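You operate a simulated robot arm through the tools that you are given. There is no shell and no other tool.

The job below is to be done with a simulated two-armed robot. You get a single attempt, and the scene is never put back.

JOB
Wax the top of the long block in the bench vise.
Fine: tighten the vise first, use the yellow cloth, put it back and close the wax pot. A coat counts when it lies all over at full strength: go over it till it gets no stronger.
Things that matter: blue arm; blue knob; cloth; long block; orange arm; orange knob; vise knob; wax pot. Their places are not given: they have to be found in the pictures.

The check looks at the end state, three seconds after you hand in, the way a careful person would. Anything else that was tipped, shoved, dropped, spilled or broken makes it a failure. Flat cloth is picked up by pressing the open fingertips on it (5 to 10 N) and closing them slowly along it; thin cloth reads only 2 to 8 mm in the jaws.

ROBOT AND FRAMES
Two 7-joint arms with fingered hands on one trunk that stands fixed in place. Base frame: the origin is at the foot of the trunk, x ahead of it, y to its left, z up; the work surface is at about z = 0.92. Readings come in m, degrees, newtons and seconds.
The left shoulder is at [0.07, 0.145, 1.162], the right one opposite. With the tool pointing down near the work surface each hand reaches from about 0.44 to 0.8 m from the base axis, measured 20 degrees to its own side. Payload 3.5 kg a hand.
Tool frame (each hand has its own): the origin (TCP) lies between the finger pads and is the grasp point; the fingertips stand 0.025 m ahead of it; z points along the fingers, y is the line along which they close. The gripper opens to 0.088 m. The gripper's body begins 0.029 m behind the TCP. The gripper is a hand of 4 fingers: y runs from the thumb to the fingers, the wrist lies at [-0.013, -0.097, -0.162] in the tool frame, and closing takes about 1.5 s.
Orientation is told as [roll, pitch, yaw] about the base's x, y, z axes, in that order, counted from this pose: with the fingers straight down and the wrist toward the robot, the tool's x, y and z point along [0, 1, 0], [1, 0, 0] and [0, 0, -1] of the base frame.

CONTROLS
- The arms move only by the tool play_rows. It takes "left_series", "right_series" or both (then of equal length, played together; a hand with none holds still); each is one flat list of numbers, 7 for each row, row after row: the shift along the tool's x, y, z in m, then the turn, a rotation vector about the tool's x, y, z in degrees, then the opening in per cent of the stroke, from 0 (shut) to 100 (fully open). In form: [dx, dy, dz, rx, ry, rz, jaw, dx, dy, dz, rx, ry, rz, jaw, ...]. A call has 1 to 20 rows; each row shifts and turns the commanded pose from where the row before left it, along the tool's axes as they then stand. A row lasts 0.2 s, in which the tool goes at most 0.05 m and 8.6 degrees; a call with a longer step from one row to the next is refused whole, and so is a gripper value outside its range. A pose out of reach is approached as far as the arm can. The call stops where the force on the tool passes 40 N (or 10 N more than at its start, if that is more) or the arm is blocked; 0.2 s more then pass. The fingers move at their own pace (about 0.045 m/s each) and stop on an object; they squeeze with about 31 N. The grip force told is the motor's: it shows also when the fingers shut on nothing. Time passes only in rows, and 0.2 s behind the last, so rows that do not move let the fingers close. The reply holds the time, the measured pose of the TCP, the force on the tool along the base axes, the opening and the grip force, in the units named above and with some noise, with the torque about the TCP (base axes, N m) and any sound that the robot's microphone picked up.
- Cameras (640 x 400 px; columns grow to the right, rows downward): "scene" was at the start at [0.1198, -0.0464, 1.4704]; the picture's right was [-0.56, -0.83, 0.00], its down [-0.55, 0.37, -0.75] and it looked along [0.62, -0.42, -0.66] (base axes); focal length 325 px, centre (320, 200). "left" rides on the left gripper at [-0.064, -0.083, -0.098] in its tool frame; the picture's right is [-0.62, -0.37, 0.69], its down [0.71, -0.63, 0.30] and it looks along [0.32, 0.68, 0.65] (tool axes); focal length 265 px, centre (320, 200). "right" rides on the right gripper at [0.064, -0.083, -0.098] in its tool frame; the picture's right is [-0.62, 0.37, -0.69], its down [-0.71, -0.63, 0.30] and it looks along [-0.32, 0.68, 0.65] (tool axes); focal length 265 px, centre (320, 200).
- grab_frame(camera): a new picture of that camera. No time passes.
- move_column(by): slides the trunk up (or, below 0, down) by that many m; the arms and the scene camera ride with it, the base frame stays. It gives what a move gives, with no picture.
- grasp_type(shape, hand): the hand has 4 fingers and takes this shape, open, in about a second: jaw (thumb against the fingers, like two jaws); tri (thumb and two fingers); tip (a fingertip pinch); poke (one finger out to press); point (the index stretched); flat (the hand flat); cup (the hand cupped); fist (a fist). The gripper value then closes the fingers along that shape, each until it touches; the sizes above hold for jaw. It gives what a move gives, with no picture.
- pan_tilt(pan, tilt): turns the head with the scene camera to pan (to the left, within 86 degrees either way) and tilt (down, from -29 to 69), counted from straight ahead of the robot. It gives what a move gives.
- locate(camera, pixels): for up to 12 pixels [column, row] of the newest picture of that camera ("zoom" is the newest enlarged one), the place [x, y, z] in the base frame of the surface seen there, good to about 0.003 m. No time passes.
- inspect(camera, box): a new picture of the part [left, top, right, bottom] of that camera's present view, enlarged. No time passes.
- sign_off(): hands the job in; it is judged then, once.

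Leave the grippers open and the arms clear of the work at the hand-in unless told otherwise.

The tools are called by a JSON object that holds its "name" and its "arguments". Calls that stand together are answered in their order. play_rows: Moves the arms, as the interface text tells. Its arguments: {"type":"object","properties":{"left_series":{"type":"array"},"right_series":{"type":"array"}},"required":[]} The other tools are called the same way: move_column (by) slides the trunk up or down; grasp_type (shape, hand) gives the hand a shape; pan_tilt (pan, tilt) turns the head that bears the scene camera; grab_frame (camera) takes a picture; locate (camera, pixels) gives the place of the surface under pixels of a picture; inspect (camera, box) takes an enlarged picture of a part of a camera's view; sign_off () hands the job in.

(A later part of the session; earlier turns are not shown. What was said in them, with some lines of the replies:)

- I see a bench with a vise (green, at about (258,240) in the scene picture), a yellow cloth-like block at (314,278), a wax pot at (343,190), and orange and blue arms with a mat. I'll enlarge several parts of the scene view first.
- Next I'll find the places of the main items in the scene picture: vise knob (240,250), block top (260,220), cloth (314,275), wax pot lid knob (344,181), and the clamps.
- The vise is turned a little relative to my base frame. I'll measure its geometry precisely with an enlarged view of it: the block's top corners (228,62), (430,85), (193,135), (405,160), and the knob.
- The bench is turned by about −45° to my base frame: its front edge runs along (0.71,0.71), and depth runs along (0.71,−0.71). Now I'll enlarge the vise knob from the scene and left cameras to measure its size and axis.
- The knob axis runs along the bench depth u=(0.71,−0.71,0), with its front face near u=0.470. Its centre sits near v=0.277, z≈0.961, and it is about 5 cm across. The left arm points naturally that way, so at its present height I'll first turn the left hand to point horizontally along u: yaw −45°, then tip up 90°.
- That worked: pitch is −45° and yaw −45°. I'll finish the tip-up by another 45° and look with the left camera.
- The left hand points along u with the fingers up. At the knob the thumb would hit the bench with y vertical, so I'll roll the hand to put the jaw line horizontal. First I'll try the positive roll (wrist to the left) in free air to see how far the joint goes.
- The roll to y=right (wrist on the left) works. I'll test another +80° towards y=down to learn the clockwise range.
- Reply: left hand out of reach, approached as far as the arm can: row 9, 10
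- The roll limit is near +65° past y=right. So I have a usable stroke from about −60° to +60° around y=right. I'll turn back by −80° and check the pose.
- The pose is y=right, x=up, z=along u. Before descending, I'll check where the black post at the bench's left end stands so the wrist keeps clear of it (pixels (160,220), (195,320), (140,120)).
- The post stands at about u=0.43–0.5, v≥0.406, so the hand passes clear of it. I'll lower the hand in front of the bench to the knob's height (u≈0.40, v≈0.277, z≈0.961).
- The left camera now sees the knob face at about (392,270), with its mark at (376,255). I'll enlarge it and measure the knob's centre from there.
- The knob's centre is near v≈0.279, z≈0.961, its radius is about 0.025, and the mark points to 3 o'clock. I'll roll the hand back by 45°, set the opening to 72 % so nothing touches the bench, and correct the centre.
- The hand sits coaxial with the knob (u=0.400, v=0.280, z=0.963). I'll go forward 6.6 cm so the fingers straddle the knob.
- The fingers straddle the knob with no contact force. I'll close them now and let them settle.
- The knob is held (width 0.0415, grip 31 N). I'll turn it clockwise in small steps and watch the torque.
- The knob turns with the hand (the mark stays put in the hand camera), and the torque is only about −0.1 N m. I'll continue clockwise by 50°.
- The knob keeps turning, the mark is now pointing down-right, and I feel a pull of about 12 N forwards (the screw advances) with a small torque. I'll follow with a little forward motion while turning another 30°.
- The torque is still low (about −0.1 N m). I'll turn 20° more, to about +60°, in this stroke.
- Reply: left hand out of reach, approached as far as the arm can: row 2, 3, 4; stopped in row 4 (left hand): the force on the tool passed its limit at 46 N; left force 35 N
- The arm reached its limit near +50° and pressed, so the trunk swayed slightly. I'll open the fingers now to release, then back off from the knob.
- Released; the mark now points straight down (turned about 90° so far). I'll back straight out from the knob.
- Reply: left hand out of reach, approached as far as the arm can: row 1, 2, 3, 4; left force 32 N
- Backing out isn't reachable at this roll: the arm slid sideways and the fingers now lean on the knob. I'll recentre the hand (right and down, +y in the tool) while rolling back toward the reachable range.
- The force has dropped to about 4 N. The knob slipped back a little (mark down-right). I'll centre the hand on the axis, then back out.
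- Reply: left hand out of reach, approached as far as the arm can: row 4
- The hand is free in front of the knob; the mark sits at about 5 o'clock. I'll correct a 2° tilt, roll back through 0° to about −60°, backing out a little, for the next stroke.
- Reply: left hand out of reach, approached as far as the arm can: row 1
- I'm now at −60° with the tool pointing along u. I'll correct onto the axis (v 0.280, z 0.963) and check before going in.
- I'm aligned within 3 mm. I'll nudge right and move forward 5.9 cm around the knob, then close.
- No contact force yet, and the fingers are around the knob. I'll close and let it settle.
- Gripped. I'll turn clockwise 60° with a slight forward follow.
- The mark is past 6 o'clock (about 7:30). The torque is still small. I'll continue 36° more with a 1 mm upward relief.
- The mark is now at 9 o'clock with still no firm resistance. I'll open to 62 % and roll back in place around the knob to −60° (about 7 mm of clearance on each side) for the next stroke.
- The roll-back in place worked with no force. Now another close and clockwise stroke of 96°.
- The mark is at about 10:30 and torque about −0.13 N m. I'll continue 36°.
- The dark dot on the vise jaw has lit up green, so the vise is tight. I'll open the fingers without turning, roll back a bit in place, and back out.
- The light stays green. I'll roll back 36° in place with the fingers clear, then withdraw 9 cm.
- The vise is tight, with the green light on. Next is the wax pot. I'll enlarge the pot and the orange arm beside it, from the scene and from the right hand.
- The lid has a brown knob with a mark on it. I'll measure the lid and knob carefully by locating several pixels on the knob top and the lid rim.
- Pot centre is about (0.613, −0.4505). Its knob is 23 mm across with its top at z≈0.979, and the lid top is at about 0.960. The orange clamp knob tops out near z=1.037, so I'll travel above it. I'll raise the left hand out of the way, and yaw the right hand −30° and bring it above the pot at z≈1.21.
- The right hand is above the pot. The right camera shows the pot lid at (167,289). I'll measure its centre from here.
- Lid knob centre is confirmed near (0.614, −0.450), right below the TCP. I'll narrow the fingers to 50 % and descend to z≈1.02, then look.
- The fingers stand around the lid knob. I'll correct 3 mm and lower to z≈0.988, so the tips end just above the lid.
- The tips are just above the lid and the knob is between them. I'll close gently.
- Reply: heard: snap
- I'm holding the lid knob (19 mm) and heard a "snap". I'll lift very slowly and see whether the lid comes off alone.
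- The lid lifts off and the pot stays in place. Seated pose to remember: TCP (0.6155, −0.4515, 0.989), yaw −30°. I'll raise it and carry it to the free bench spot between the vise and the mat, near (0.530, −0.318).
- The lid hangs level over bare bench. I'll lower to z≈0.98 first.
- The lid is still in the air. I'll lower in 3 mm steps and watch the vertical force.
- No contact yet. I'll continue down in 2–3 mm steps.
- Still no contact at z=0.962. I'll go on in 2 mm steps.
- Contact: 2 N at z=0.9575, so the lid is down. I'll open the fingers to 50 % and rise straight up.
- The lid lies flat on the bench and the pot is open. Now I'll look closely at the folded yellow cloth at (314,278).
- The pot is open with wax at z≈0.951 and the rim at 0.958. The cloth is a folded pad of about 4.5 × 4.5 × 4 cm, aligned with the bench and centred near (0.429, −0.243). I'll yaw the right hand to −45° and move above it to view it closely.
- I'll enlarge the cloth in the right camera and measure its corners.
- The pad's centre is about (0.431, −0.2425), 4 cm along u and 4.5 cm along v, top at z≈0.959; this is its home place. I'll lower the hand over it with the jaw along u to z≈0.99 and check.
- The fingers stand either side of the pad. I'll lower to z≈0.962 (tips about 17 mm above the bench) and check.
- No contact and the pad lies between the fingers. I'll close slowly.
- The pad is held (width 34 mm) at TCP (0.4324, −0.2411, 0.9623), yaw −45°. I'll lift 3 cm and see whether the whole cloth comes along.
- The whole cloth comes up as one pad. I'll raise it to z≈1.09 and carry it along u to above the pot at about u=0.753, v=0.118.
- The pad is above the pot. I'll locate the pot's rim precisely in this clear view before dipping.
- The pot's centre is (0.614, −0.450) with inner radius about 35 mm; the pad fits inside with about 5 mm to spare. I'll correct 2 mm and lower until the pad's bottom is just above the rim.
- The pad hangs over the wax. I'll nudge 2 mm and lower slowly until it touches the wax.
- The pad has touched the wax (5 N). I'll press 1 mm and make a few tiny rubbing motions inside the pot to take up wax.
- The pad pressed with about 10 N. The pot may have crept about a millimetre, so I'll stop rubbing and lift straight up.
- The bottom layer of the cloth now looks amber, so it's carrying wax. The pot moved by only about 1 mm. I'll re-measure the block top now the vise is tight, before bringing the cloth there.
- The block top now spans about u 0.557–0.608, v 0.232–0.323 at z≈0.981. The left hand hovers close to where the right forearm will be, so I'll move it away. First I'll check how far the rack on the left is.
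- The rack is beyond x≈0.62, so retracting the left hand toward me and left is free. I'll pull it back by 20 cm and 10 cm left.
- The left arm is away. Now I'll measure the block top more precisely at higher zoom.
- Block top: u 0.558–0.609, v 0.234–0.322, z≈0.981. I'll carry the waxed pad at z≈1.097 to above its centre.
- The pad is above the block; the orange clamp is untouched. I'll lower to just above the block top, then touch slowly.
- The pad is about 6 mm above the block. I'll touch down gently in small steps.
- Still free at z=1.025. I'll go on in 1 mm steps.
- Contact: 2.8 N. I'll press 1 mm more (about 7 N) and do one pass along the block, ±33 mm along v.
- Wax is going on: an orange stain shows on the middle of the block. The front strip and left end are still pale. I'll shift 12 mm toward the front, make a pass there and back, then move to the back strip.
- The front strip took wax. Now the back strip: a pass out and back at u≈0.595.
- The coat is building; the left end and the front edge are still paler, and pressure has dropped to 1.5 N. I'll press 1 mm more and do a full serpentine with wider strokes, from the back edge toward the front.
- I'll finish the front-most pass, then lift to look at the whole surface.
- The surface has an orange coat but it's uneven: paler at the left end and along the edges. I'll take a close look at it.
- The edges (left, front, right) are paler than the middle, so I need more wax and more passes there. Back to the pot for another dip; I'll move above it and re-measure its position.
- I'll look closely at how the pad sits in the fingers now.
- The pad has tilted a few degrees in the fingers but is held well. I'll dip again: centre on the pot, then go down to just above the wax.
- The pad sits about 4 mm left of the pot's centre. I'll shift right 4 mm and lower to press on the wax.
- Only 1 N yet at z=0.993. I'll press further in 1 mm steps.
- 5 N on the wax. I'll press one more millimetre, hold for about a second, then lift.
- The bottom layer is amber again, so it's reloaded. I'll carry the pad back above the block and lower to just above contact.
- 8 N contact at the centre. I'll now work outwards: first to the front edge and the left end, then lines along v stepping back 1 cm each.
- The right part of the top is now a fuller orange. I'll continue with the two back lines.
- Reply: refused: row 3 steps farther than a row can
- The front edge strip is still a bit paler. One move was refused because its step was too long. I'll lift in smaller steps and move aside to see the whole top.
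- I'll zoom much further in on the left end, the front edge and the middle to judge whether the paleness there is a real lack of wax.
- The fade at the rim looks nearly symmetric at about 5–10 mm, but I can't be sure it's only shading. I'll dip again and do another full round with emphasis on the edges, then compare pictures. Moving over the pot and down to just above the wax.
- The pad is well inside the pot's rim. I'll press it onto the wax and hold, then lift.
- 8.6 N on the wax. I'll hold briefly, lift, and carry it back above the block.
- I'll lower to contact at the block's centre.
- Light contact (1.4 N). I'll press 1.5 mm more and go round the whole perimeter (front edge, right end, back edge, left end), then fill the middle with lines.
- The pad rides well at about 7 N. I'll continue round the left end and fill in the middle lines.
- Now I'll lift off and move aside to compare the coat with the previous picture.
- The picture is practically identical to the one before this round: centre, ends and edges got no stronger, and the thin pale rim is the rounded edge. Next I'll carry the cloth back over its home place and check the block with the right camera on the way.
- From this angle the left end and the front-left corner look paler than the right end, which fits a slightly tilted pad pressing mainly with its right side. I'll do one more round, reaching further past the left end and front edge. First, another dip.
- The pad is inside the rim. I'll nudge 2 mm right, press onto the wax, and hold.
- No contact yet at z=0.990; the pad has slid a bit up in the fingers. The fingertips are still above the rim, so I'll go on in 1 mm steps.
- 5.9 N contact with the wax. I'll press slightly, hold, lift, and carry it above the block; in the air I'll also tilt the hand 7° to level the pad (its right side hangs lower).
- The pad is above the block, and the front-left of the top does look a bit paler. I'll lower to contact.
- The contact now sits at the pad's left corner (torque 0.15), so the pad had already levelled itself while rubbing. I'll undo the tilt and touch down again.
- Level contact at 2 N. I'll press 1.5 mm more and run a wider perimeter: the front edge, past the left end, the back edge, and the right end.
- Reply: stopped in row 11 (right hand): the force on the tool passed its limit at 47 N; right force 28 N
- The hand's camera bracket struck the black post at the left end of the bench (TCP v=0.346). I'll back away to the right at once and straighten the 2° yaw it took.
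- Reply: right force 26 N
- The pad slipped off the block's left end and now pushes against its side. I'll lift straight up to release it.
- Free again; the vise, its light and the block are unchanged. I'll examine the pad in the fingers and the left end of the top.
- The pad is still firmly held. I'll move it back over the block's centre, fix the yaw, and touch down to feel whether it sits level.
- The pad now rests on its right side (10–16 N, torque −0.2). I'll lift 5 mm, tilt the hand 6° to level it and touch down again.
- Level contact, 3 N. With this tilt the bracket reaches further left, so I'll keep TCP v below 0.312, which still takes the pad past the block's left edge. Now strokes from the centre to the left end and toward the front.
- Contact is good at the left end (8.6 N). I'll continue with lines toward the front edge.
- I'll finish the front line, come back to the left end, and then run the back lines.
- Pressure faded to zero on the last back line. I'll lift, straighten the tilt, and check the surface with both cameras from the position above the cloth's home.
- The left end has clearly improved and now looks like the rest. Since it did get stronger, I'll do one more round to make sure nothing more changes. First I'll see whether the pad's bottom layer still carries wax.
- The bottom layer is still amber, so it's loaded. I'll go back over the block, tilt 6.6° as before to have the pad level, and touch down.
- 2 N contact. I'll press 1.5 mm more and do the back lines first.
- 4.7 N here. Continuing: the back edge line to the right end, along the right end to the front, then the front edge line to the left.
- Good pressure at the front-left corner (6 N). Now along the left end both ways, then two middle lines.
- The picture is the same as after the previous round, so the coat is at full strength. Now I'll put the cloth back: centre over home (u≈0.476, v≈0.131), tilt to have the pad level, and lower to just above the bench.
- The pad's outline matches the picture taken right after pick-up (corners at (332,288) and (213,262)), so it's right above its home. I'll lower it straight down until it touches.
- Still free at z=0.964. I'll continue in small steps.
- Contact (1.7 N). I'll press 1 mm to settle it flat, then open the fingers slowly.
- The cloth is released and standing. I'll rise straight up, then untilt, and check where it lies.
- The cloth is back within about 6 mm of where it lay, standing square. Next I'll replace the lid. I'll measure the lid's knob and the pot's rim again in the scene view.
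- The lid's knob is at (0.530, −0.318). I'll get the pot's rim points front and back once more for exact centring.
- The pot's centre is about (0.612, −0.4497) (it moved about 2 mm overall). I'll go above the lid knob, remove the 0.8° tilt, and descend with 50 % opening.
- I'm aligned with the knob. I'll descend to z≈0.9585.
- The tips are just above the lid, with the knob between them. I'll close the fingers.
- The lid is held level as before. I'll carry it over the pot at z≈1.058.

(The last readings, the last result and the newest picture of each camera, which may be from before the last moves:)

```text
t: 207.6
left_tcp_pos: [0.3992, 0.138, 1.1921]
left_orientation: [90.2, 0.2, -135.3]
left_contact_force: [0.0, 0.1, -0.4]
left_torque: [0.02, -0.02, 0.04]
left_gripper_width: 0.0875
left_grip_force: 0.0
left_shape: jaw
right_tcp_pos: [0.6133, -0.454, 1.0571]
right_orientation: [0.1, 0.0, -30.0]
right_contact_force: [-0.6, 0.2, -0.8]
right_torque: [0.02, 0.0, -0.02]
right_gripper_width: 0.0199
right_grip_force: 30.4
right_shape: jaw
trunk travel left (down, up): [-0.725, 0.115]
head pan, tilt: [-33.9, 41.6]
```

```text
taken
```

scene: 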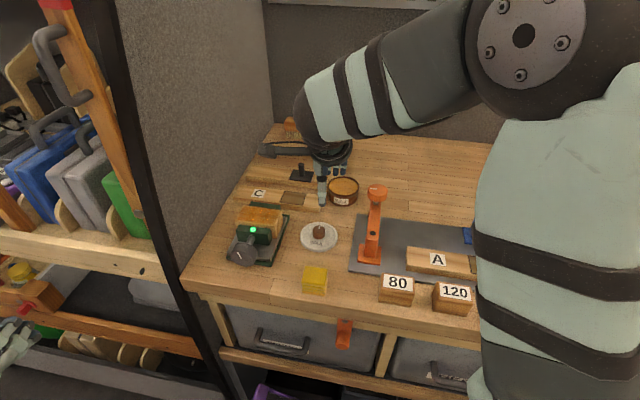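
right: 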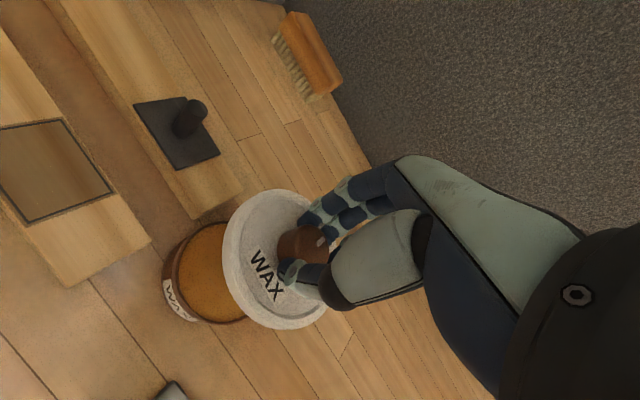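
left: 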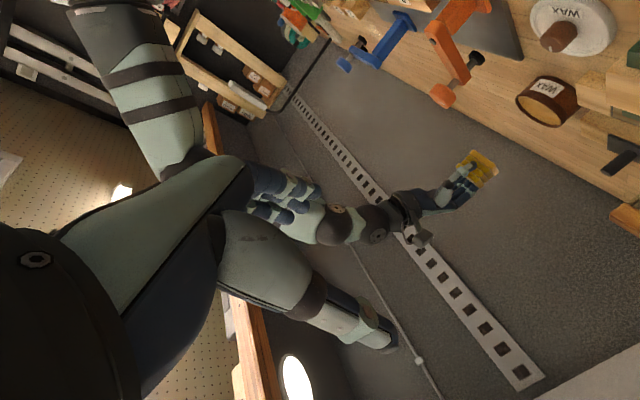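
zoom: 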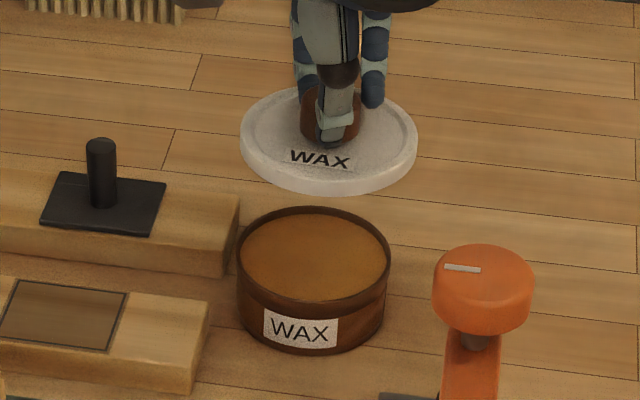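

I'll measure the held lid's rim and the pot's rim in this view to align their centres.

{"name": "locate", "arguments": {"camera": "zoom", "pixels": [[330, 90], [326, 178], [245, 138], [413, 140], [314, 209], [312, 301], [240, 250], [388, 258], [316, 250], [380, 110], [280, 110], [270, 170]]}}

{"name": "locate", "arguments": {"camera": "right", "pixels": [[270, 192], [300, 326], [226, 250], [250, 300], [250, 205], [205, 225], [180, 260], [210, 318], [235, 315]]}}

```text
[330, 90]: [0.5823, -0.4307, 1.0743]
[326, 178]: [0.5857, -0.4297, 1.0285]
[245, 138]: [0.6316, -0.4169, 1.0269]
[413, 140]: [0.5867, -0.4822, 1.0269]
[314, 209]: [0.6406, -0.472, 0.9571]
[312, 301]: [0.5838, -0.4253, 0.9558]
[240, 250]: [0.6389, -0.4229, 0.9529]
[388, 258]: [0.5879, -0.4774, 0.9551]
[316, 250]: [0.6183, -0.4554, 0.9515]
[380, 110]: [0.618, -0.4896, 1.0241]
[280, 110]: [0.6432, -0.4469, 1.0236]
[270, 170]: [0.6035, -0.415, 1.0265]
```

```text
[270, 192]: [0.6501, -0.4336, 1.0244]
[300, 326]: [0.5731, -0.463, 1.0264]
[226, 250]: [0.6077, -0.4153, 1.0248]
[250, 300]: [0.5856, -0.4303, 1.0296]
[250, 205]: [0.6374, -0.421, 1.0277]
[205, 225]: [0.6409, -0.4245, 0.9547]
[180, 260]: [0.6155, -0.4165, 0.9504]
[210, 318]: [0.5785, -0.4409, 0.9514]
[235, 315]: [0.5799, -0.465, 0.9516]
```

The lid's and pot's centres agree to within about 2 mm. I'll take two still readings of the hand position to average out the noise before lowering.

{"name": "play_rows", "arguments": {"right_series": [0, 0, 0, 0, 0, 0, 0]}}

{"name": "play_rows", "arguments": {"right_series": [0, 0, 0, 0, 0, 0, 0]}}

{"name": "play_rows", "arguments": {"right_series": [0, 0, 0, 0, 0, 0, 0]}}

```text
t: 208.0
left_tcp_pos: [0.3992, 0.1384, 1.193]
left_orientation: [90.2, 0.2, -135.4]
left_contact_force: [-0.1, -0.3, -0.9]
left_torque: [0.0, -0.02, -0.02]
left_gripper_width: 0.0878
left_grip_force: 0.0
left_shape: jaw
right_tcp_pos: [0.6132, -0.4543, 1.0566]
right_orientation: [0.2, 0.0, -30.0]
right_contact_force: [0.6, -0.5, -0.6]
right_torque: [-0.03, 0.01, 0.01]
right_gripper_width: 0.02
right_grip_force: 31.0
right_shape: jaw
trunk travel left (down, up): [-0.725, 0.115]
head pan, tilt: [-33.9, 41.6]
```

```text
t: 208.4
left_tcp_pos: [0.4003, 0.1383, 1.1931]
left_orientation: [90.2, 0.1, -135.3]
left_contact_force: [0.1, 0.3, 0.4]
left_torque: [0.03, 0.03, 0.01]
left_gripper_width: 0.0879
left_grip_force: 0.1
left_shape: jaw
right_tcp_pos: [0.614, -0.4533, 1.0573]
right_orientation: [0.2, 0.0, -30.0]
right_contact_force: [-0.2, 0.5, 0.3]
right_torque: [0.01, -0.02, -0.06]
right_gripper_width: 0.0197
right_grip_force: 30.8
right_shape: jaw
trunk travel left (down, up): [-0.725, 0.115]
head pan, tilt: [-33.9, 41.6]
```

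```text
t: 208.8
left_tcp_pos: [0.3992, 0.1387, 1.1919]
left_orientation: [90.3, 0.2, -135.3]
left_contact_force: [0.2, 0.7, 0.4]
left_torque: [-0.03, 0.04, 0.02]
left_gripper_width: 0.088
left_grip_force: 0.1
left_shape: jaw
right_tcp_pos: [0.6133, -0.4532, 1.0567]
right_orientation: [0.2, 0.0, -30.1]
right_contact_force: [-0.4, -0.5, -1.1]
right_torque: [0.02, -0.01, 0.0]
right_gripper_width: 0.0199
right_grip_force: 31.8
right_shape: jaw
trunk travel left (down, up): [-0.725, 0.115]
head pan, tilt: [-33.9, 41.6]
```

Average reading (0.6135, −0.4537); the seated pose shifted with the pot is about (0.614, −0.451). I'll correct by 2.7 mm and lower to just above the rim.

{"name": "play_rows", "arguments": {"right_series": [0.0025, -0.0011, 0, 0, 0, 0, 0, 0, 0, 0.03, 0, 0, 0, 0, 0, 0, 0.02, 0, 0, 0, 0, 0, 0, 0.004, 0, 0, 0, 0, 0, 0, 0, 0, 0, 0, 0]}}

{"name": "inspect", "arguments": {"camera": "scene", "box": [310, 145, 380, 215]}}

{"name": "inspect", "arguments": {"camera": "right", "box": [150, 150, 370, 360]}}

```text
t: 210.0
left_tcp_pos: [0.3987, 0.1383, 1.1923]
left_orientation: [90.3, 0.2, -135.3]
left_contact_force: [1.4, -0.7, 0.5]
left_torque: [0.01, 0.0, -0.01]
left_gripper_width: 0.0875
left_grip_force: 0.1
left_shape: jaw
right_tcp_pos: [0.6144, -0.4517, 1.0012]
right_orientation: [0.2, 0.0, -30.0]
right_contact_force: [-0.5, -0.1, 0.1]
right_torque: [0.01, 0.02, -0.02]
right_gripper_width: 0.0199
right_grip_force: 31.1
right_shape: jaw
trunk travel left (down, up): [-0.725, 0.115]
head pan, tilt: [-33.9, 41.6]
```

```text
5.71 times, centred on (345, 180) of scene
```

zoom: 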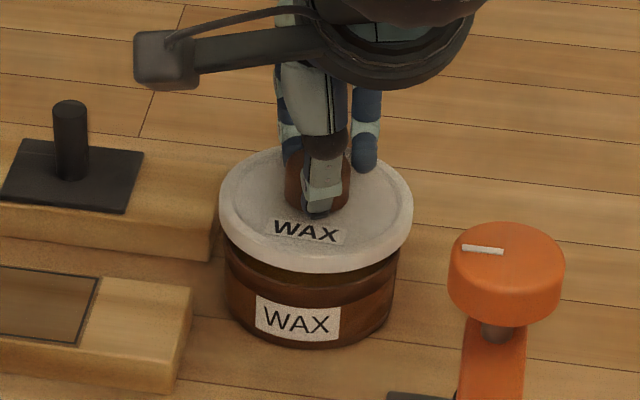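

```text
1.90 times, centred on (260, 255) of right
```

zoom: 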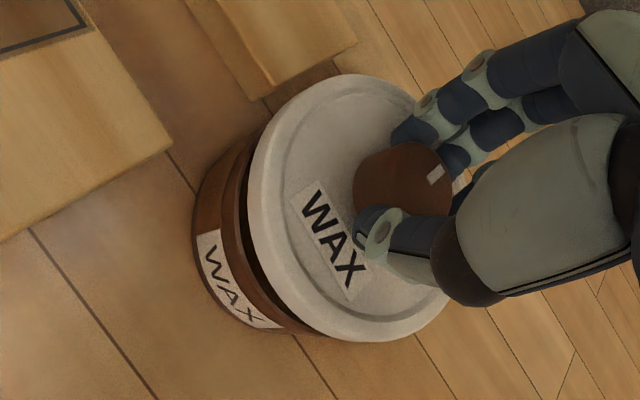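

The lid is nearly concentric with the pot; compared with the earlier view it's about 1 mm too far back-right. I'll nudge that and lower slowly, feeling for the rim.

{"name": "play_rows", "arguments": {"right_series": [0.0009, -0.0005, 0, 0, 0, 0, 0, 0, 0, 0.002, 0, 0, 0, 0, 0, 0, 0.001, 0, 0, 0, 0, 0, 0, 0.001, 0, 0, 0, 0]}}

{"name": "play_rows", "arguments": {"right_series": [0, 0, 0.001, 0, 0, 0, 0, 0, 0, 0.001, 0, 0, 0, 0]}}

```text
t: 211.0
left_tcp_pos: [0.3979, 0.1379, 1.1928]
left_orientation: [90.2, 0.2, -135.3]
left_contact_force: [0.1, -0.5, -0.6]
left_torque: [-0.02, 0.0, -0.04]
left_gripper_width: 0.0878
left_grip_force: 0.0
left_shape: jaw
right_tcp_pos: [0.6153, -0.4495, 0.998]
right_orientation: [0.1, 0.1, -29.9]
right_contact_force: [-0.4, -0.4, -1.5]
right_torque: [0.02, 0.03, 0.01]
right_gripper_width: 0.02
right_grip_force: 30.5
right_shape: jaw
trunk travel left (down, up): [-0.725, 0.115]
head pan, tilt: [-33.9, 41.6]
```

```text
t: 211.6
left_tcp_pos: [0.3985, 0.1374, 1.192]
left_orientation: [90.2, 0.2, -135.3]
left_contact_force: [0.6, 0.4, 0.4]
left_torque: [0.0, 0.01, -0.02]
left_gripper_width: 0.0877
left_grip_force: 0.1
left_shape: jaw
right_tcp_pos: [0.6148, -0.4493, 0.9974]
right_orientation: [0.3, 0.0, -30.1]
right_contact_force: [0.4, -0.3, -0.5]
right_torque: [0.03, 0.01, 0.01]
right_gripper_width: 0.0198
right_grip_force: 30.6
right_shape: jaw
trunk travel left (down, up): [-0.725, 0.115]
head pan, tilt: [-33.9, 41.6]
```

No contact yet at z≈0.997. I'll go further down in 1 mm steps.

{"name": "play_rows", "arguments": {"right_series": [0, 0, 0.001, 0, 0, 0, 0, 0, 0, 0.001, 0, 0, 0, 0]}}

{"name": "play_rows", "arguments": {"right_series": [0, 0, 0.001, 0, 0, 0, 0, 0, 0, 0.001, 0, 0, 0, 0]}}

{"name": "inspect", "arguments": {"camera": "scene", "box": [310, 145, 380, 215]}}

```text
t: 212.2
left_tcp_pos: [0.3986, 0.1379, 1.1925]
left_orientation: [90.3, 0.1, -135.3]
left_contact_force: [0.6, 0.1, 1.0]
left_torque: [0.03, 0.01, 0.0]
left_gripper_width: 0.0876
left_grip_force: 0.0
left_shape: jaw
right_tcp_pos: [0.6157, -0.4492, 0.9951]
right_orientation: [0.2, -0.1, -29.9]
right_contact_force: [0.2, 0.2, -0.5]
right_torque: [0.0, -0.01, 0.0]
right_gripper_width: 0.0201
right_grip_force: 30.9
right_shape: jaw
trunk travel left (down, up): [-0.725, 0.115]
head pan, tilt: [-33.9, 41.6]
```

```text
t: 212.8
left_tcp_pos: [0.3988, 0.1382, 1.1933]
left_orientation: [90.2, 0.1, -135.3]
left_contact_force: [-0.2, -0.1, 0.0]
left_torque: [0.02, -0.01, 0.01]
left_gripper_width: 0.0881
left_grip_force: 0.1
left_shape: jaw
right_tcp_pos: [0.6148, -0.4488, 0.9935]
right_orientation: [0.2, -0.1, -30.0]
right_contact_force: [0.4, 0.1, 1.6]
right_torque: [0.02, -0.01, 0.0]
right_gripper_width: 0.02
right_grip_force: 30.7
right_shape: jaw
trunk travel left (down, up): [-0.725, 0.115]
head pan, tilt: [-33.9, 41.6]
```

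```text
5.71 times, centred on (345, 180) of scene
```

zoom: 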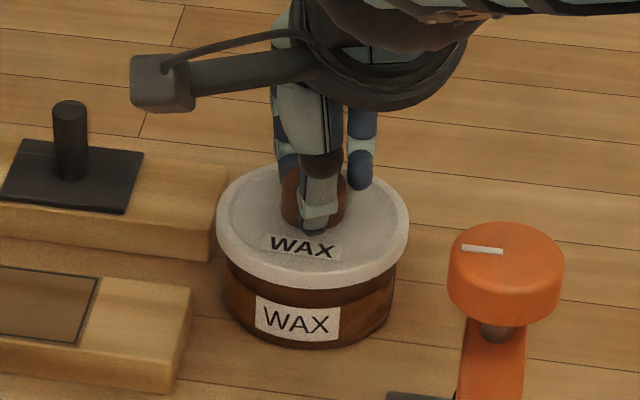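

Slight contact (1.6 N) and the alignment looks right. I'll continue down gently.

{"name": "play_rows", "arguments": {"right_series": [0, 0, 0.001, 0, 0, 0, 0, 0, 0, 0.001, 0, 0, 0, 0]}}

{"name": "inspect", "arguments": {"camera": "scene", "box": [315, 160, 375, 215]}}

{"name": "inspect", "arguments": {"camera": "right", "box": [170, 170, 350, 340]}}

```text
t: 213.4
left_tcp_pos: [0.3976, 0.1379, 1.1931]
left_orientation: [90.2, 0.2, -135.4]
left_contact_force: [-0.6, -1.2, -0.4]
left_torque: [-0.01, 0.01, -0.01]
left_gripper_width: 0.0877
left_grip_force: 0.2
left_shape: jaw
right_tcp_pos: [0.6148, -0.4504, 0.9925]
right_orientation: [0.2, -0.3, -30.0]
right_contact_force: [0.1, -0.9, 5.6]
right_torque: [0.02, 0.08, -0.03]
right_gripper_width: 0.0203
right_grip_force: 31.1
right_shape: jaw
trunk travel left (down, up): [-0.725, 0.115]
head pan, tilt: [-33.9, 41.6]
```

```text
7.27 times, centred on (345, 188) of scene
```

zoom: 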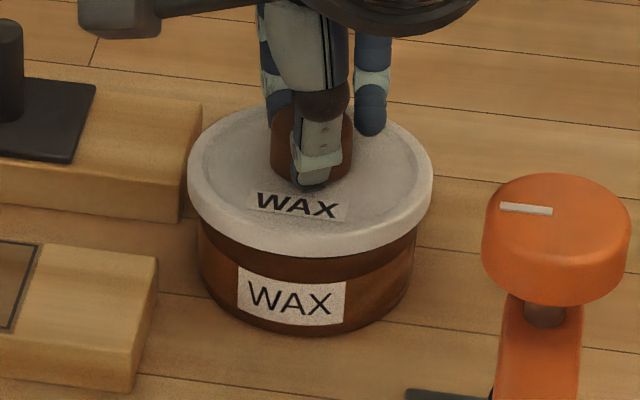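

```text
2.35 times, centred on (260, 255) of right
```

zoom: 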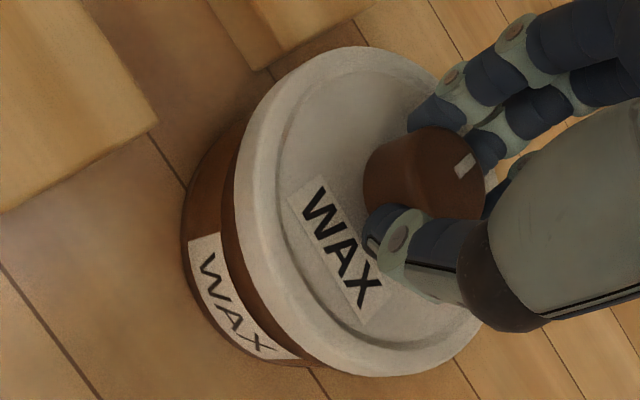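

Contact 5.6 N at z=0.9925, about 3.5 mm above the seated height, and the lid is aligned. It snapped off before, so it should snap on: I'll press down a little more and listen.

{"name": "play_rows", "arguments": {"right_series": [0, 0, 0.001, 0, 0, 0, 0, 0, 0, 0.001, 0, 0, 0, 0]}}

{"name": "inspect", "arguments": {"camera": "scene", "box": [315, 160, 375, 215]}}

```text
t: 214.0
left_tcp_pos: [0.3974, 0.1383, 1.1936]
left_orientation: [90.3, 0.2, -135.3]
left_contact_force: [-0.6, -0.5, -0.7]
left_torque: [-0.01, 0.03, -0.01]
left_gripper_width: 0.0878
left_grip_force: 0.0
left_shape: jaw
right_tcp_pos: [0.6151, -0.4489, 0.9913]
right_orientation: [0.2, -0.3, -30.1]
right_contact_force: [1.7, -2.2, 10.4]
right_torque: [0.0, 0.11, 0.0]
right_gripper_width: 0.0209
right_grip_force: 30.9
right_shape: jaw
trunk travel left (down, up): [-0.725, 0.115]
head pan, tilt: [-33.9, 41.6]
```

```text
7.27 times, centred on (345, 188) of scene
```

zoom: 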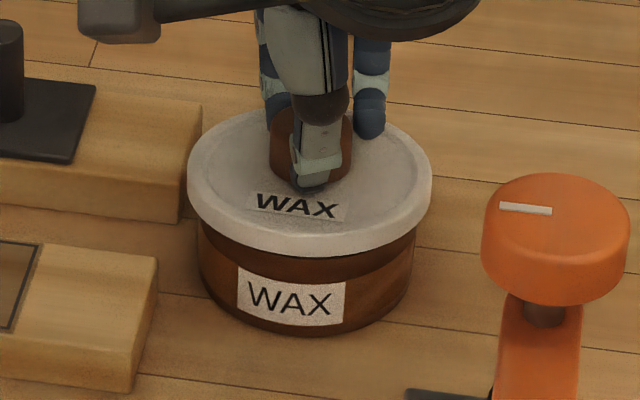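

The lid isn't going down; it rests on the rim and the knob starts to slip (width 0.0209). I'll raise it to z≈1.0007, the same height as right after I'd lifted it off, and compare with that reference picture to align it exactly.

{"name": "play_rows", "arguments": {"right_series": [0, 0, -0.005, 0, 0, 0, 0, 0, 0, -0.005, 0, 0, 0, 0, 0, 0, 0, 0, 0, 0, 0]}}

{"name": "inspect", "arguments": {"camera": "scene", "box": [310, 140, 380, 215]}}

{"name": "inspect", "arguments": {"camera": "right", "box": [170, 170, 350, 340]}}

{"name": "grab_frame", "arguments": {"camera": "right"}}

```text
t: 214.8
left_tcp_pos: [0.3981, 0.1386, 1.1929]
left_orientation: [90.2, 0.3, -135.3]
left_contact_force: [0.2, -0.9, 0.2]
left_torque: [-0.01, 0.02, -0.03]
left_gripper_width: 0.0877
left_grip_force: 0.0
left_shape: jaw
right_tcp_pos: [0.6145, -0.4498, 0.9983]
right_orientation: [0.1, 0.0, -29.9]
right_contact_force: [0.9, -1.0, -0.7]
right_torque: [0.01, -0.01, 0.01]
right_gripper_width: 0.0209
right_grip_force: 30.9
right_shape: jaw
trunk travel left (down, up): [-0.725, 0.115]
head pan, tilt: [-33.9, 41.6]
```

```text
5.33 times, centred on (345, 178) of scene
```

zoom: 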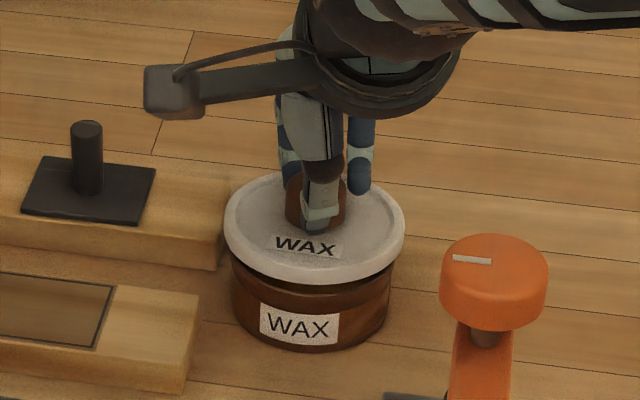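

```text
2.35 times, centred on (260, 255) of right
```

zoom: 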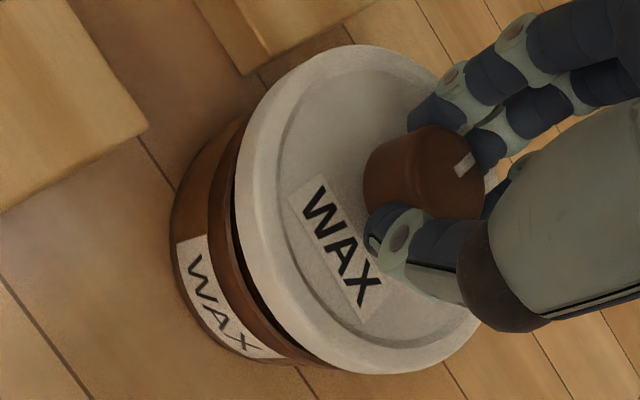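

```text
taken
```

right: 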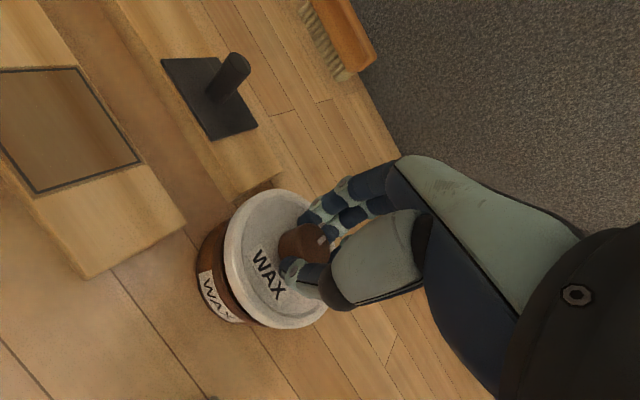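

From the pictures and the torque (contact on the near side), the lid sits about 2 mm too far from me relative to the pot. I'll shift it 1.8 mm nearer and lower again.

{"name": "play_rows", "arguments": {"right_series": [-0.0006, -0.0018, 0, 0, 0, 0, 0, 0, 0, 0.003, 0, 0, 0, 0, 0, 0, 0.002, 0, 0, 0, 0]}}

{"name": "play_rows", "arguments": {"right_series": [0, 0, 0.001, 0, 0, 0, 0, 0, 0, 0.001, 0, 0, 0, 0]}}

```text
t: 215.6
left_tcp_pos: [0.3996, 0.1366, 1.1917]
left_orientation: [90.2, 0.2, -135.3]
left_contact_force: [-0.4, -0.6, 0.0]
left_torque: [-0.02, -0.02, -0.01]
left_gripper_width: 0.0878
left_grip_force: 0.0
left_shape: jaw
right_tcp_pos: [0.6144, -0.4494, 0.9932]
right_orientation: [0.2, -0.1, -30.0]
right_contact_force: [-0.6, -1.1, -0.5]
right_torque: [0.01, 0.0, -0.01]
right_gripper_width: 0.0208
right_grip_force: 31.5
right_shape: jaw
trunk travel left (down, up): [-0.725, 0.115]
head pan, tilt: [-33.9, 41.6]
```

```text
t: 216.2
left_tcp_pos: [0.3978, 0.1381, 1.1927]
left_orientation: [90.2, 0.3, -135.2]
left_contact_force: [0.2, -0.4, 0.3]
left_torque: [0.0, 0.01, 0.01]
left_gripper_width: 0.0876
left_grip_force: 0.1
left_shape: jaw
right_tcp_pos: [0.6132, -0.4491, 0.992]
right_orientation: [0.2, 0.0, -30.0]
right_contact_force: [-0.6, 0.3, -0.4]
right_torque: [0.02, 0.02, 0.0]
right_gripper_width: 0.0211
right_grip_force: 30.9
right_shape: jaw
trunk travel left (down, up): [-0.725, 0.115]
head pan, tilt: [-33.9, 41.6]
```

Free at z=0.992 (previously contact was there). I'll continue down in 1 mm steps.

{"name": "play_rows", "arguments": {"right_series": [0, 0, 0.001, 0, 0, 0, 0, 0, 0, 0, 0, 0, 0, 0]}}

{"name": "play_rows", "arguments": {"right_series": [0, 0, 0.001, 0, 0, 0, 0, 0, 0, 0, 0, 0, 0, 0]}}

{"name": "inspect", "arguments": {"camera": "scene", "box": [315, 160, 375, 215]}}

```text
t: 216.8
left_tcp_pos: [0.3982, 0.138, 1.1927]
left_orientation: [90.3, 0.2, -135.3]
left_contact_force: [-0.5, -1.0, -0.1]
left_torque: [-0.01, 0.04, -0.01]
left_gripper_width: 0.0876
left_grip_force: 0.0
left_shape: jaw
right_tcp_pos: [0.6136, -0.4474, 0.9905]
right_orientation: [0.2, -0.1, -30.0]
right_contact_force: [0.6, 0.8, -0.4]
right_torque: [-0.02, -0.01, -0.02]
right_gripper_width: 0.0211
right_grip_force: 31.4
right_shape: jaw
trunk travel left (down, up): [-0.725, 0.115]
head pan, tilt: [-33.9, 41.6]
```

```text
t: 217.4
left_tcp_pos: [0.3975, 0.1372, 1.1918]
left_orientation: [90.2, 0.2, -135.4]
left_contact_force: [0.1, -0.2, 0.4]
left_torque: [0.01, 0.02, -0.04]
left_gripper_width: 0.0879
left_grip_force: 0.1
left_shape: jaw
right_tcp_pos: [0.6133, -0.4494, 0.9908]
right_orientation: [0.2, -0.1, -30.1]
right_contact_force: [-0.7, 0.9, 2.4]
right_torque: [0.01, -0.02, 0.05]
right_gripper_width: 0.0209
right_grip_force: 31.3
right_shape: jaw
trunk travel left (down, up): [-0.725, 0.115]
head pan, tilt: [-33.9, 41.6]
```

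```text
7.27 times, centred on (345, 188) of scene
```

zoom: 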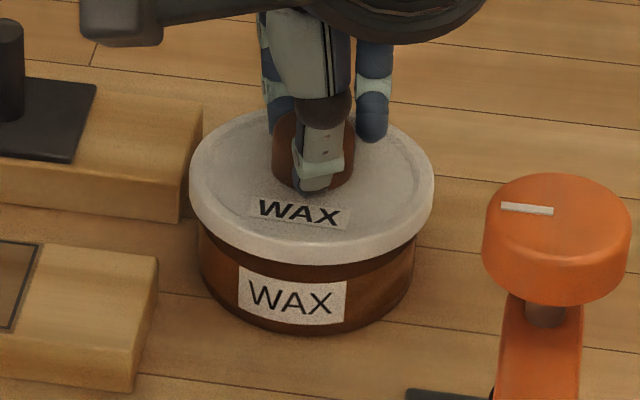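

Light contact (2.4 N) at 0.9905. I'll press 1 mm more and see if it slides on.

{"name": "play_rows", "arguments": {"right_series": [0, 0, 0.001, 0, 0, 0, 0, 0, 0, 0, 0, 0, 0, 0]}}

```text
t: 218.0
left_tcp_pos: [0.3982, 0.1385, 1.1917]
left_orientation: [90.2, 0.3, -135.3]
left_contact_force: [-0.1, 0.2, 0.1]
left_torque: [-0.03, -0.02, -0.01]
left_gripper_width: 0.0875
left_grip_force: 0.0
left_shape: jaw
right_tcp_pos: [0.6141, -0.4495, 0.9901]
right_orientation: [0.1, -0.1, -30.0]
right_contact_force: [0.6, 1.0, 3.4]
right_torque: [-0.06, -0.12, 0.05]
right_gripper_width: 0.0206
right_grip_force: 30.9
right_shape: jaw
trunk travel left (down, up): [-0.725, 0.115]
head pan, tilt: [-33.9, 41.6]
```

Now the contact is on the far side (torque −0.06/−0.12), so I went slightly too near. I'll raise 1.5 mm, shift 0.9 mm back, and try again.

{"name": "play_rows", "arguments": {"right_series": [0, 0, -0.002, 0, 0, 0, 0, -0.0002, 0.0009, 0, 0, 0, 0, 0, 0, 0, 0.0015, 0, 0, 0, 0, 0, 0, 0, 0, 0, 0, 0]}}

{"name": "play_rows", "arguments": {"right_series": [0, 0, 0.001, 0, 0, 0, 0, 0, 0, 0, 0, 0, 0, 0]}}

{"name": "play_rows", "arguments": {"right_series": [0, 0, 0.001, 0, 0, 0, 0, 0, 0, 0, 0, 0, 0, 0]}}

```text
t: 219.0
left_tcp_pos: [0.3974, 0.1389, 1.1931]
left_orientation: [90.1, 0.2, -135.2]
left_contact_force: [-0.4, 0.6, 0.3]
left_torque: [0.02, -0.02, 0.0]
left_gripper_width: 0.0876
left_grip_force: 0.0
left_shape: jaw
right_tcp_pos: [0.6136, -0.449, 0.9901]
right_orientation: [0.2, -0.1, -30.0]
right_contact_force: [-2.0, 0.3, 3.2]
right_torque: [0.0, 0.03, 0.03]
right_gripper_width: 0.0208
right_grip_force: 30.3
right_shape: jaw
trunk travel left (down, up): [-0.725, 0.115]
head pan, tilt: [-33.9, 41.6]
```

```text
t: 219.6
left_tcp_pos: [0.3981, 0.1389, 1.1931]
left_orientation: [90.3, 0.2, -135.3]
left_contact_force: [0.5, 0.2, 0.2]
left_torque: [-0.01, -0.02, 0.0]
left_gripper_width: 0.0879
left_grip_force: 0.1
left_shape: jaw
right_tcp_pos: [0.6118, -0.4478, 0.9891]
right_orientation: [0.3, -0.1, -30.0]
right_contact_force: [-2.0, 2.5, 3.1]
right_torque: [-0.05, -0.07, 0.03]
right_gripper_width: 0.0203
right_grip_force: 30.4
right_shape: jaw
trunk travel left (down, up): [-0.725, 0.115]
head pan, tilt: [-33.9, 41.6]
heard: snap
```

```text
t: 220.2
left_tcp_pos: [0.3982, 0.1401, 1.1933]
left_orientation: [90.3, 0.2, -135.3]
left_contact_force: [0.1, 0.1, 0.0]
left_torque: [-0.01, -0.02, 0.0]
left_gripper_width: 0.0877
left_grip_force: 0.2
left_shape: jaw
right_tcp_pos: [0.6122, -0.4478, 0.9879]
right_orientation: [0.2, -0.1, -30.0]
right_contact_force: [-2.3, 1.7, 5.5]
right_torque: [-0.03, -0.08, 0.02]
right_gripper_width: 0.0205
right_grip_force: 31.3
right_shape: jaw
trunk travel left (down, up): [-0.725, 0.115]
head pan, tilt: [-33.9, 41.6]
```

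I heard a "snap", so the lid has snapped on. I'll look at it closely before letting go.

{"name": "inspect", "arguments": {"camera": "scene", "box": [315, 160, 375, 215]}}

{"name": "inspect", "arguments": {"camera": "right", "box": [170, 170, 350, 340]}}

```text
7.27 times, centred on (345, 188) of scene
```

zoom: 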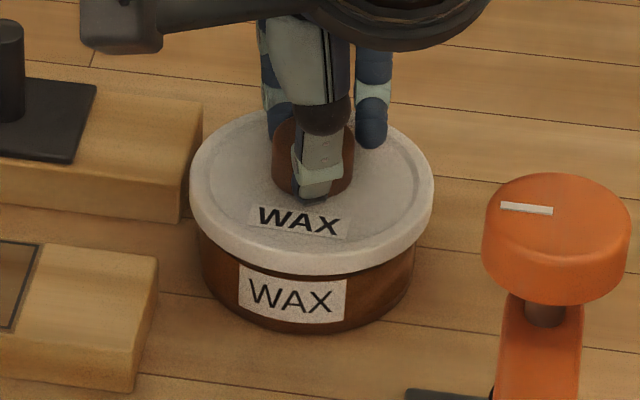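

```text
2.35 times, centred on (260, 255) of right
```

zoom: 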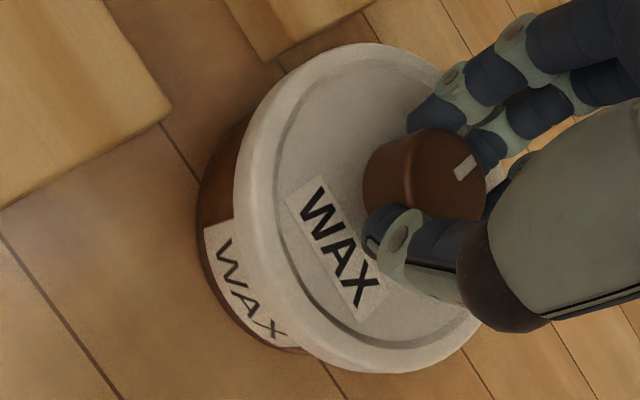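

The lid sits exactly as at the start (its edge covers the rim, labels aligned). I'll relieve the down force slightly and open the fingers slowly to 50 %.

{"name": "play_rows", "arguments": {"right_series": [0, 0, -0.0008, 0, 0, 0, 0, 0, 0, 0, 0, 0, 0, 25, 0, 0, 0, 0, 0, 0, 35, 0, 0, 0, 0, 0, 0, 50, 0, 0, 0, 0, 0, 0, 50, 0, 0, 0, 0, 0, 0, 50]}}

{"name": "inspect", "arguments": {"camera": "scene", "box": [315, 160, 375, 215]}}

```text
t: 221.6
left_tcp_pos: [0.3992, 0.1366, 1.192]
left_orientation: [90.2, 0.1, -135.3]
left_contact_force: [-0.3, 0.2, 0.5]
left_torque: [-0.01, -0.01, -0.02]
left_gripper_width: 0.0877
left_grip_force: 0.0
left_shape: jaw
right_tcp_pos: [0.6147, -0.4486, 0.9888]
right_orientation: [0.2, 0.1, -29.9]
right_contact_force: [-0.4, 1.1, 0.1]
right_torque: [0.0, -0.02, -0.01]
right_gripper_width: 0.0435
right_grip_force: 0.0
right_shape: jaw
trunk travel left (down, up): [-0.725, 0.115]
head pan, tilt: [-33.9, 41.6]
```

```text
7.27 times, centred on (345, 188) of scene
```

zoom: 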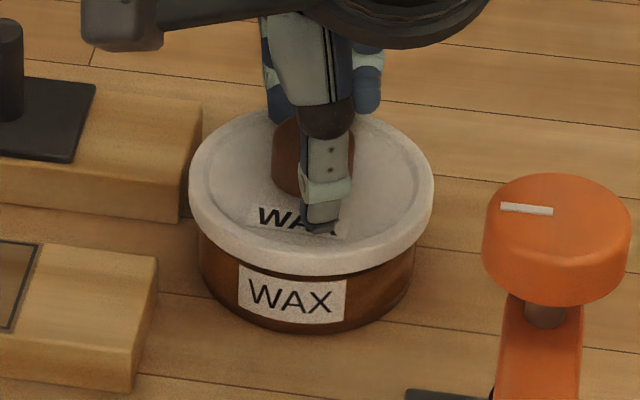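

Released cleanly with the lid seated. I'll rise straight up to z≈1.21 and then retreat to the right arm's starting place.

{"name": "play_rows", "arguments": {"right_series": [0, 0, -0.01, 0, 0, 0, 50, 0, 0, -0.03, 0, 0, 0, 60, 0, 0, -0.045, 0, 0, 0, 80, 0, 0, -0.045, 0, 0, 0, 100, 0, 0, -0.045, 0, 0, 0, 100, 0, 0, -0.045, 0, 0, 0, 100, 0, 0, 0, 0, 0, 0, 100]}}

{"name": "play_rows", "arguments": {"right_series": [-0.021, -0.0286, 0, 0, 0, 0, 100, -0.021, -0.0286, 0, 0, 0, 0, 100, -0.021, -0.0286, 0, 0, 0, 0, 100, -0.021, -0.0286, 0, 0, 0, 0, 100, -0.021, -0.0286, 0, 0, 0, 0, 100, -0.021, -0.0286, 0, 0, 0, 0, 100, -0.021, -0.0286, 0, 0, 0, 0, 100, -0.021, -0.0286, 0, 0, 0, 0, 100, 0, 0, 0, 0, 0, -7.5, 100, 0, 0, 0, 0, 0, -7.5, 100, 0, 0, 0, 0, 0, -7.5, 100, 0, 0, 0, 0, 0, -7.5, 100]}}

{"name": "grab_frame", "arguments": {"camera": "scene"}}

{"name": "inspect", "arguments": {"camera": "scene", "box": [220, 165, 380, 300]}}

{"name": "inspect", "arguments": {"camera": "scene", "box": [234, 200, 290, 235]}}

```text
t: 223.2
left_tcp_pos: [0.3996, 0.1371, 1.1927]
left_orientation: [90.3, 0.2, -135.4]
left_contact_force: [-0.5, 0.3, 1.0]
left_torque: [-0.01, 0.01, -0.02]
left_gripper_width: 0.0879
left_grip_force: 0.0
left_shape: jaw
right_tcp_pos: [0.6151, -0.452, 1.2075]
right_orientation: [0.1, 0.0, -30.1]
right_contact_force: [-0.4, -0.4, 0.2]
right_torque: [0.02, 0.02, 0.01]
right_gripper_width: 0.0876
right_grip_force: 0.0
right_shape: jaw
trunk travel left (down, up): [-0.725, 0.115]
head pan, tilt: [-33.9, 41.6]
```

```text
t: 225.8
left_tcp_pos: [0.3981, 0.1361, 1.1923]
left_orientation: [90.1, 0.3, -135.4]
left_contact_force: [0.2, -0.5, 0.5]
left_torque: [0.0, -0.04, -0.01]
left_gripper_width: 0.0876
left_grip_force: 0.1
left_shape: jaw
right_tcp_pos: [0.3307, -0.4805, 1.2067]
right_orientation: [0.2, 0.0, 0.1]
right_contact_force: [-0.3, 0.6, 0.0]
right_torque: [0.02, -0.01, 0.0]
right_gripper_width: 0.0878
right_grip_force: 0.0
right_shape: jaw
trunk travel left (down, up): [-0.725, 0.115]
head pan, tilt: [-33.9, 41.6]
```

```text
taken
```

scene: 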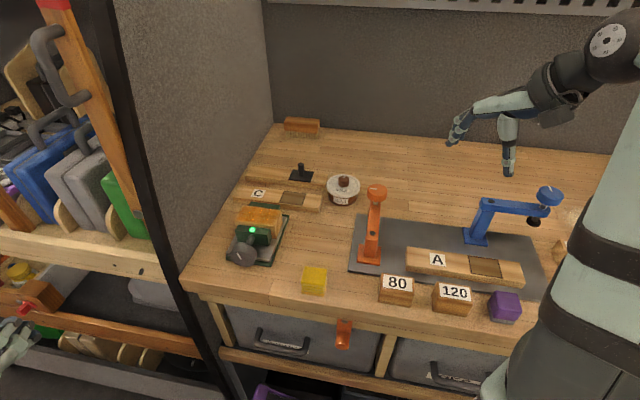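

```text
2.96 times, centred on (300, 232) of scene
```

zoom: 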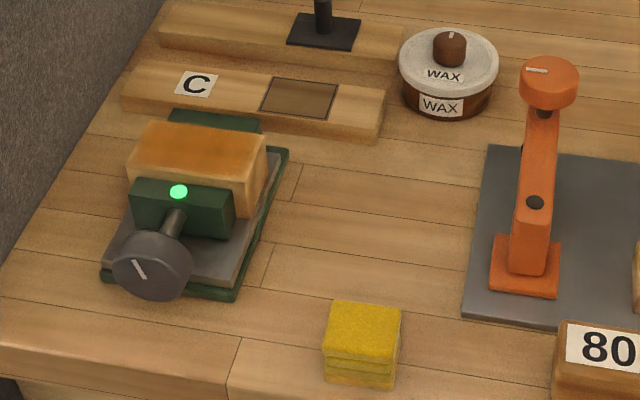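

```text
11.43 times, centred on (262, 218) of scene
```

zoom: 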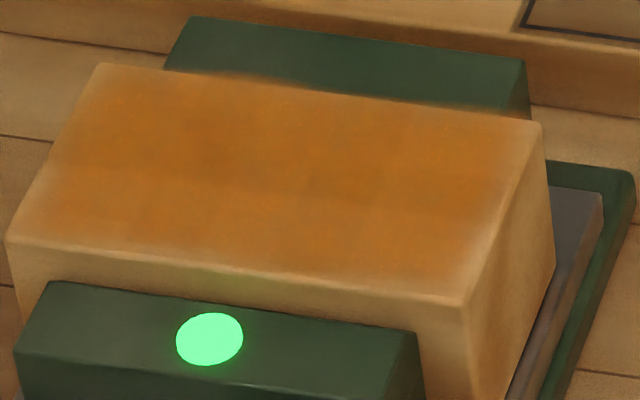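

Everything is back in place: the green light is on, the lid is on, the cloth is home. I'll check the coat once more from the right camera's angle, and look over the rest of the bench.

{"name": "inspect", "arguments": {"camera": "right", "box": [60, 0, 240, 120]}}

{"name": "inspect", "arguments": {"camera": "scene", "box": [340, 170, 560, 330]}}

```text
3.33 times, centred on (150, 60) of right
```

zoom: 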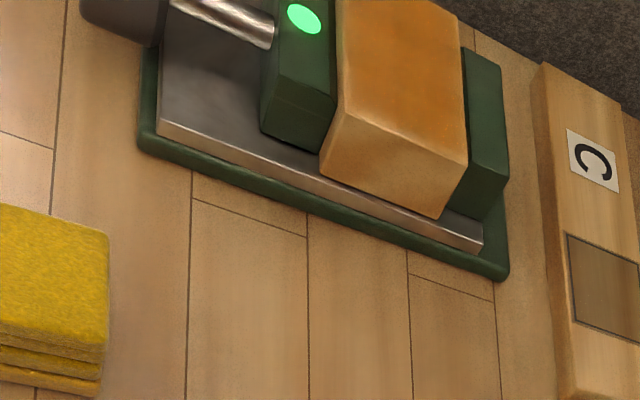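

```text
2.50 times, centred on (450, 250) of scene
```

zoom: 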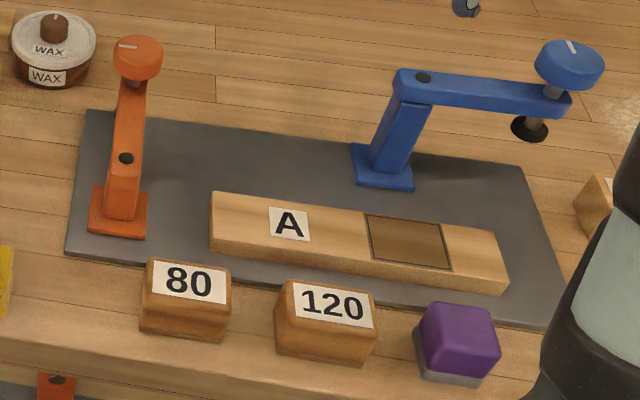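

The bench is in order:
- The vise is tight, with its light green.
- The block's top is coated and gets no stronger with more passes.
- The lid is snapped on the wax pot.
- The yellow cloth stands at its home place.
- Clamps, boards and blocks are untouched, both grippers are open, and both arms are clear.

I'm handing in the job.

{"name": "sign_off", "arguments": {}}

```text
The job is handed in.
```

I finished the job and handed it in, but I haven't seen the result of the check.

- **Vise:** I tightened it first. The light on its front jaw turned green and was still green at hand-in.
- **Coat:** I waxed the top of the long block with the yellow cloth, dipping it four times. The last two rounds ended with the same picture, so I took it as full strength. A thin paler strip remains along the front edge. I put it down to the rounded edge and viewing angle, because more passes didn't change it.
- **Cloth:** It is back at its place, about 6 mm from where it started. Its bottom still has wax on it.
- **Wax pot:** The lid is back on and I heard it snap. The pot moved about 2 mm during the dipping.

Two contacts happened during the wiping:
- **Camera bracket:** The bracket on the right hand hit the black post at the left end of the bench.
- **Block end:** The cloth slipped off the left end of the block and pushed against its side at about 25 N.

I backed off both times. The block and vise looked unmoved, and nothing else on the bench looked disturbed. Both grippers are open and the arms are clear.
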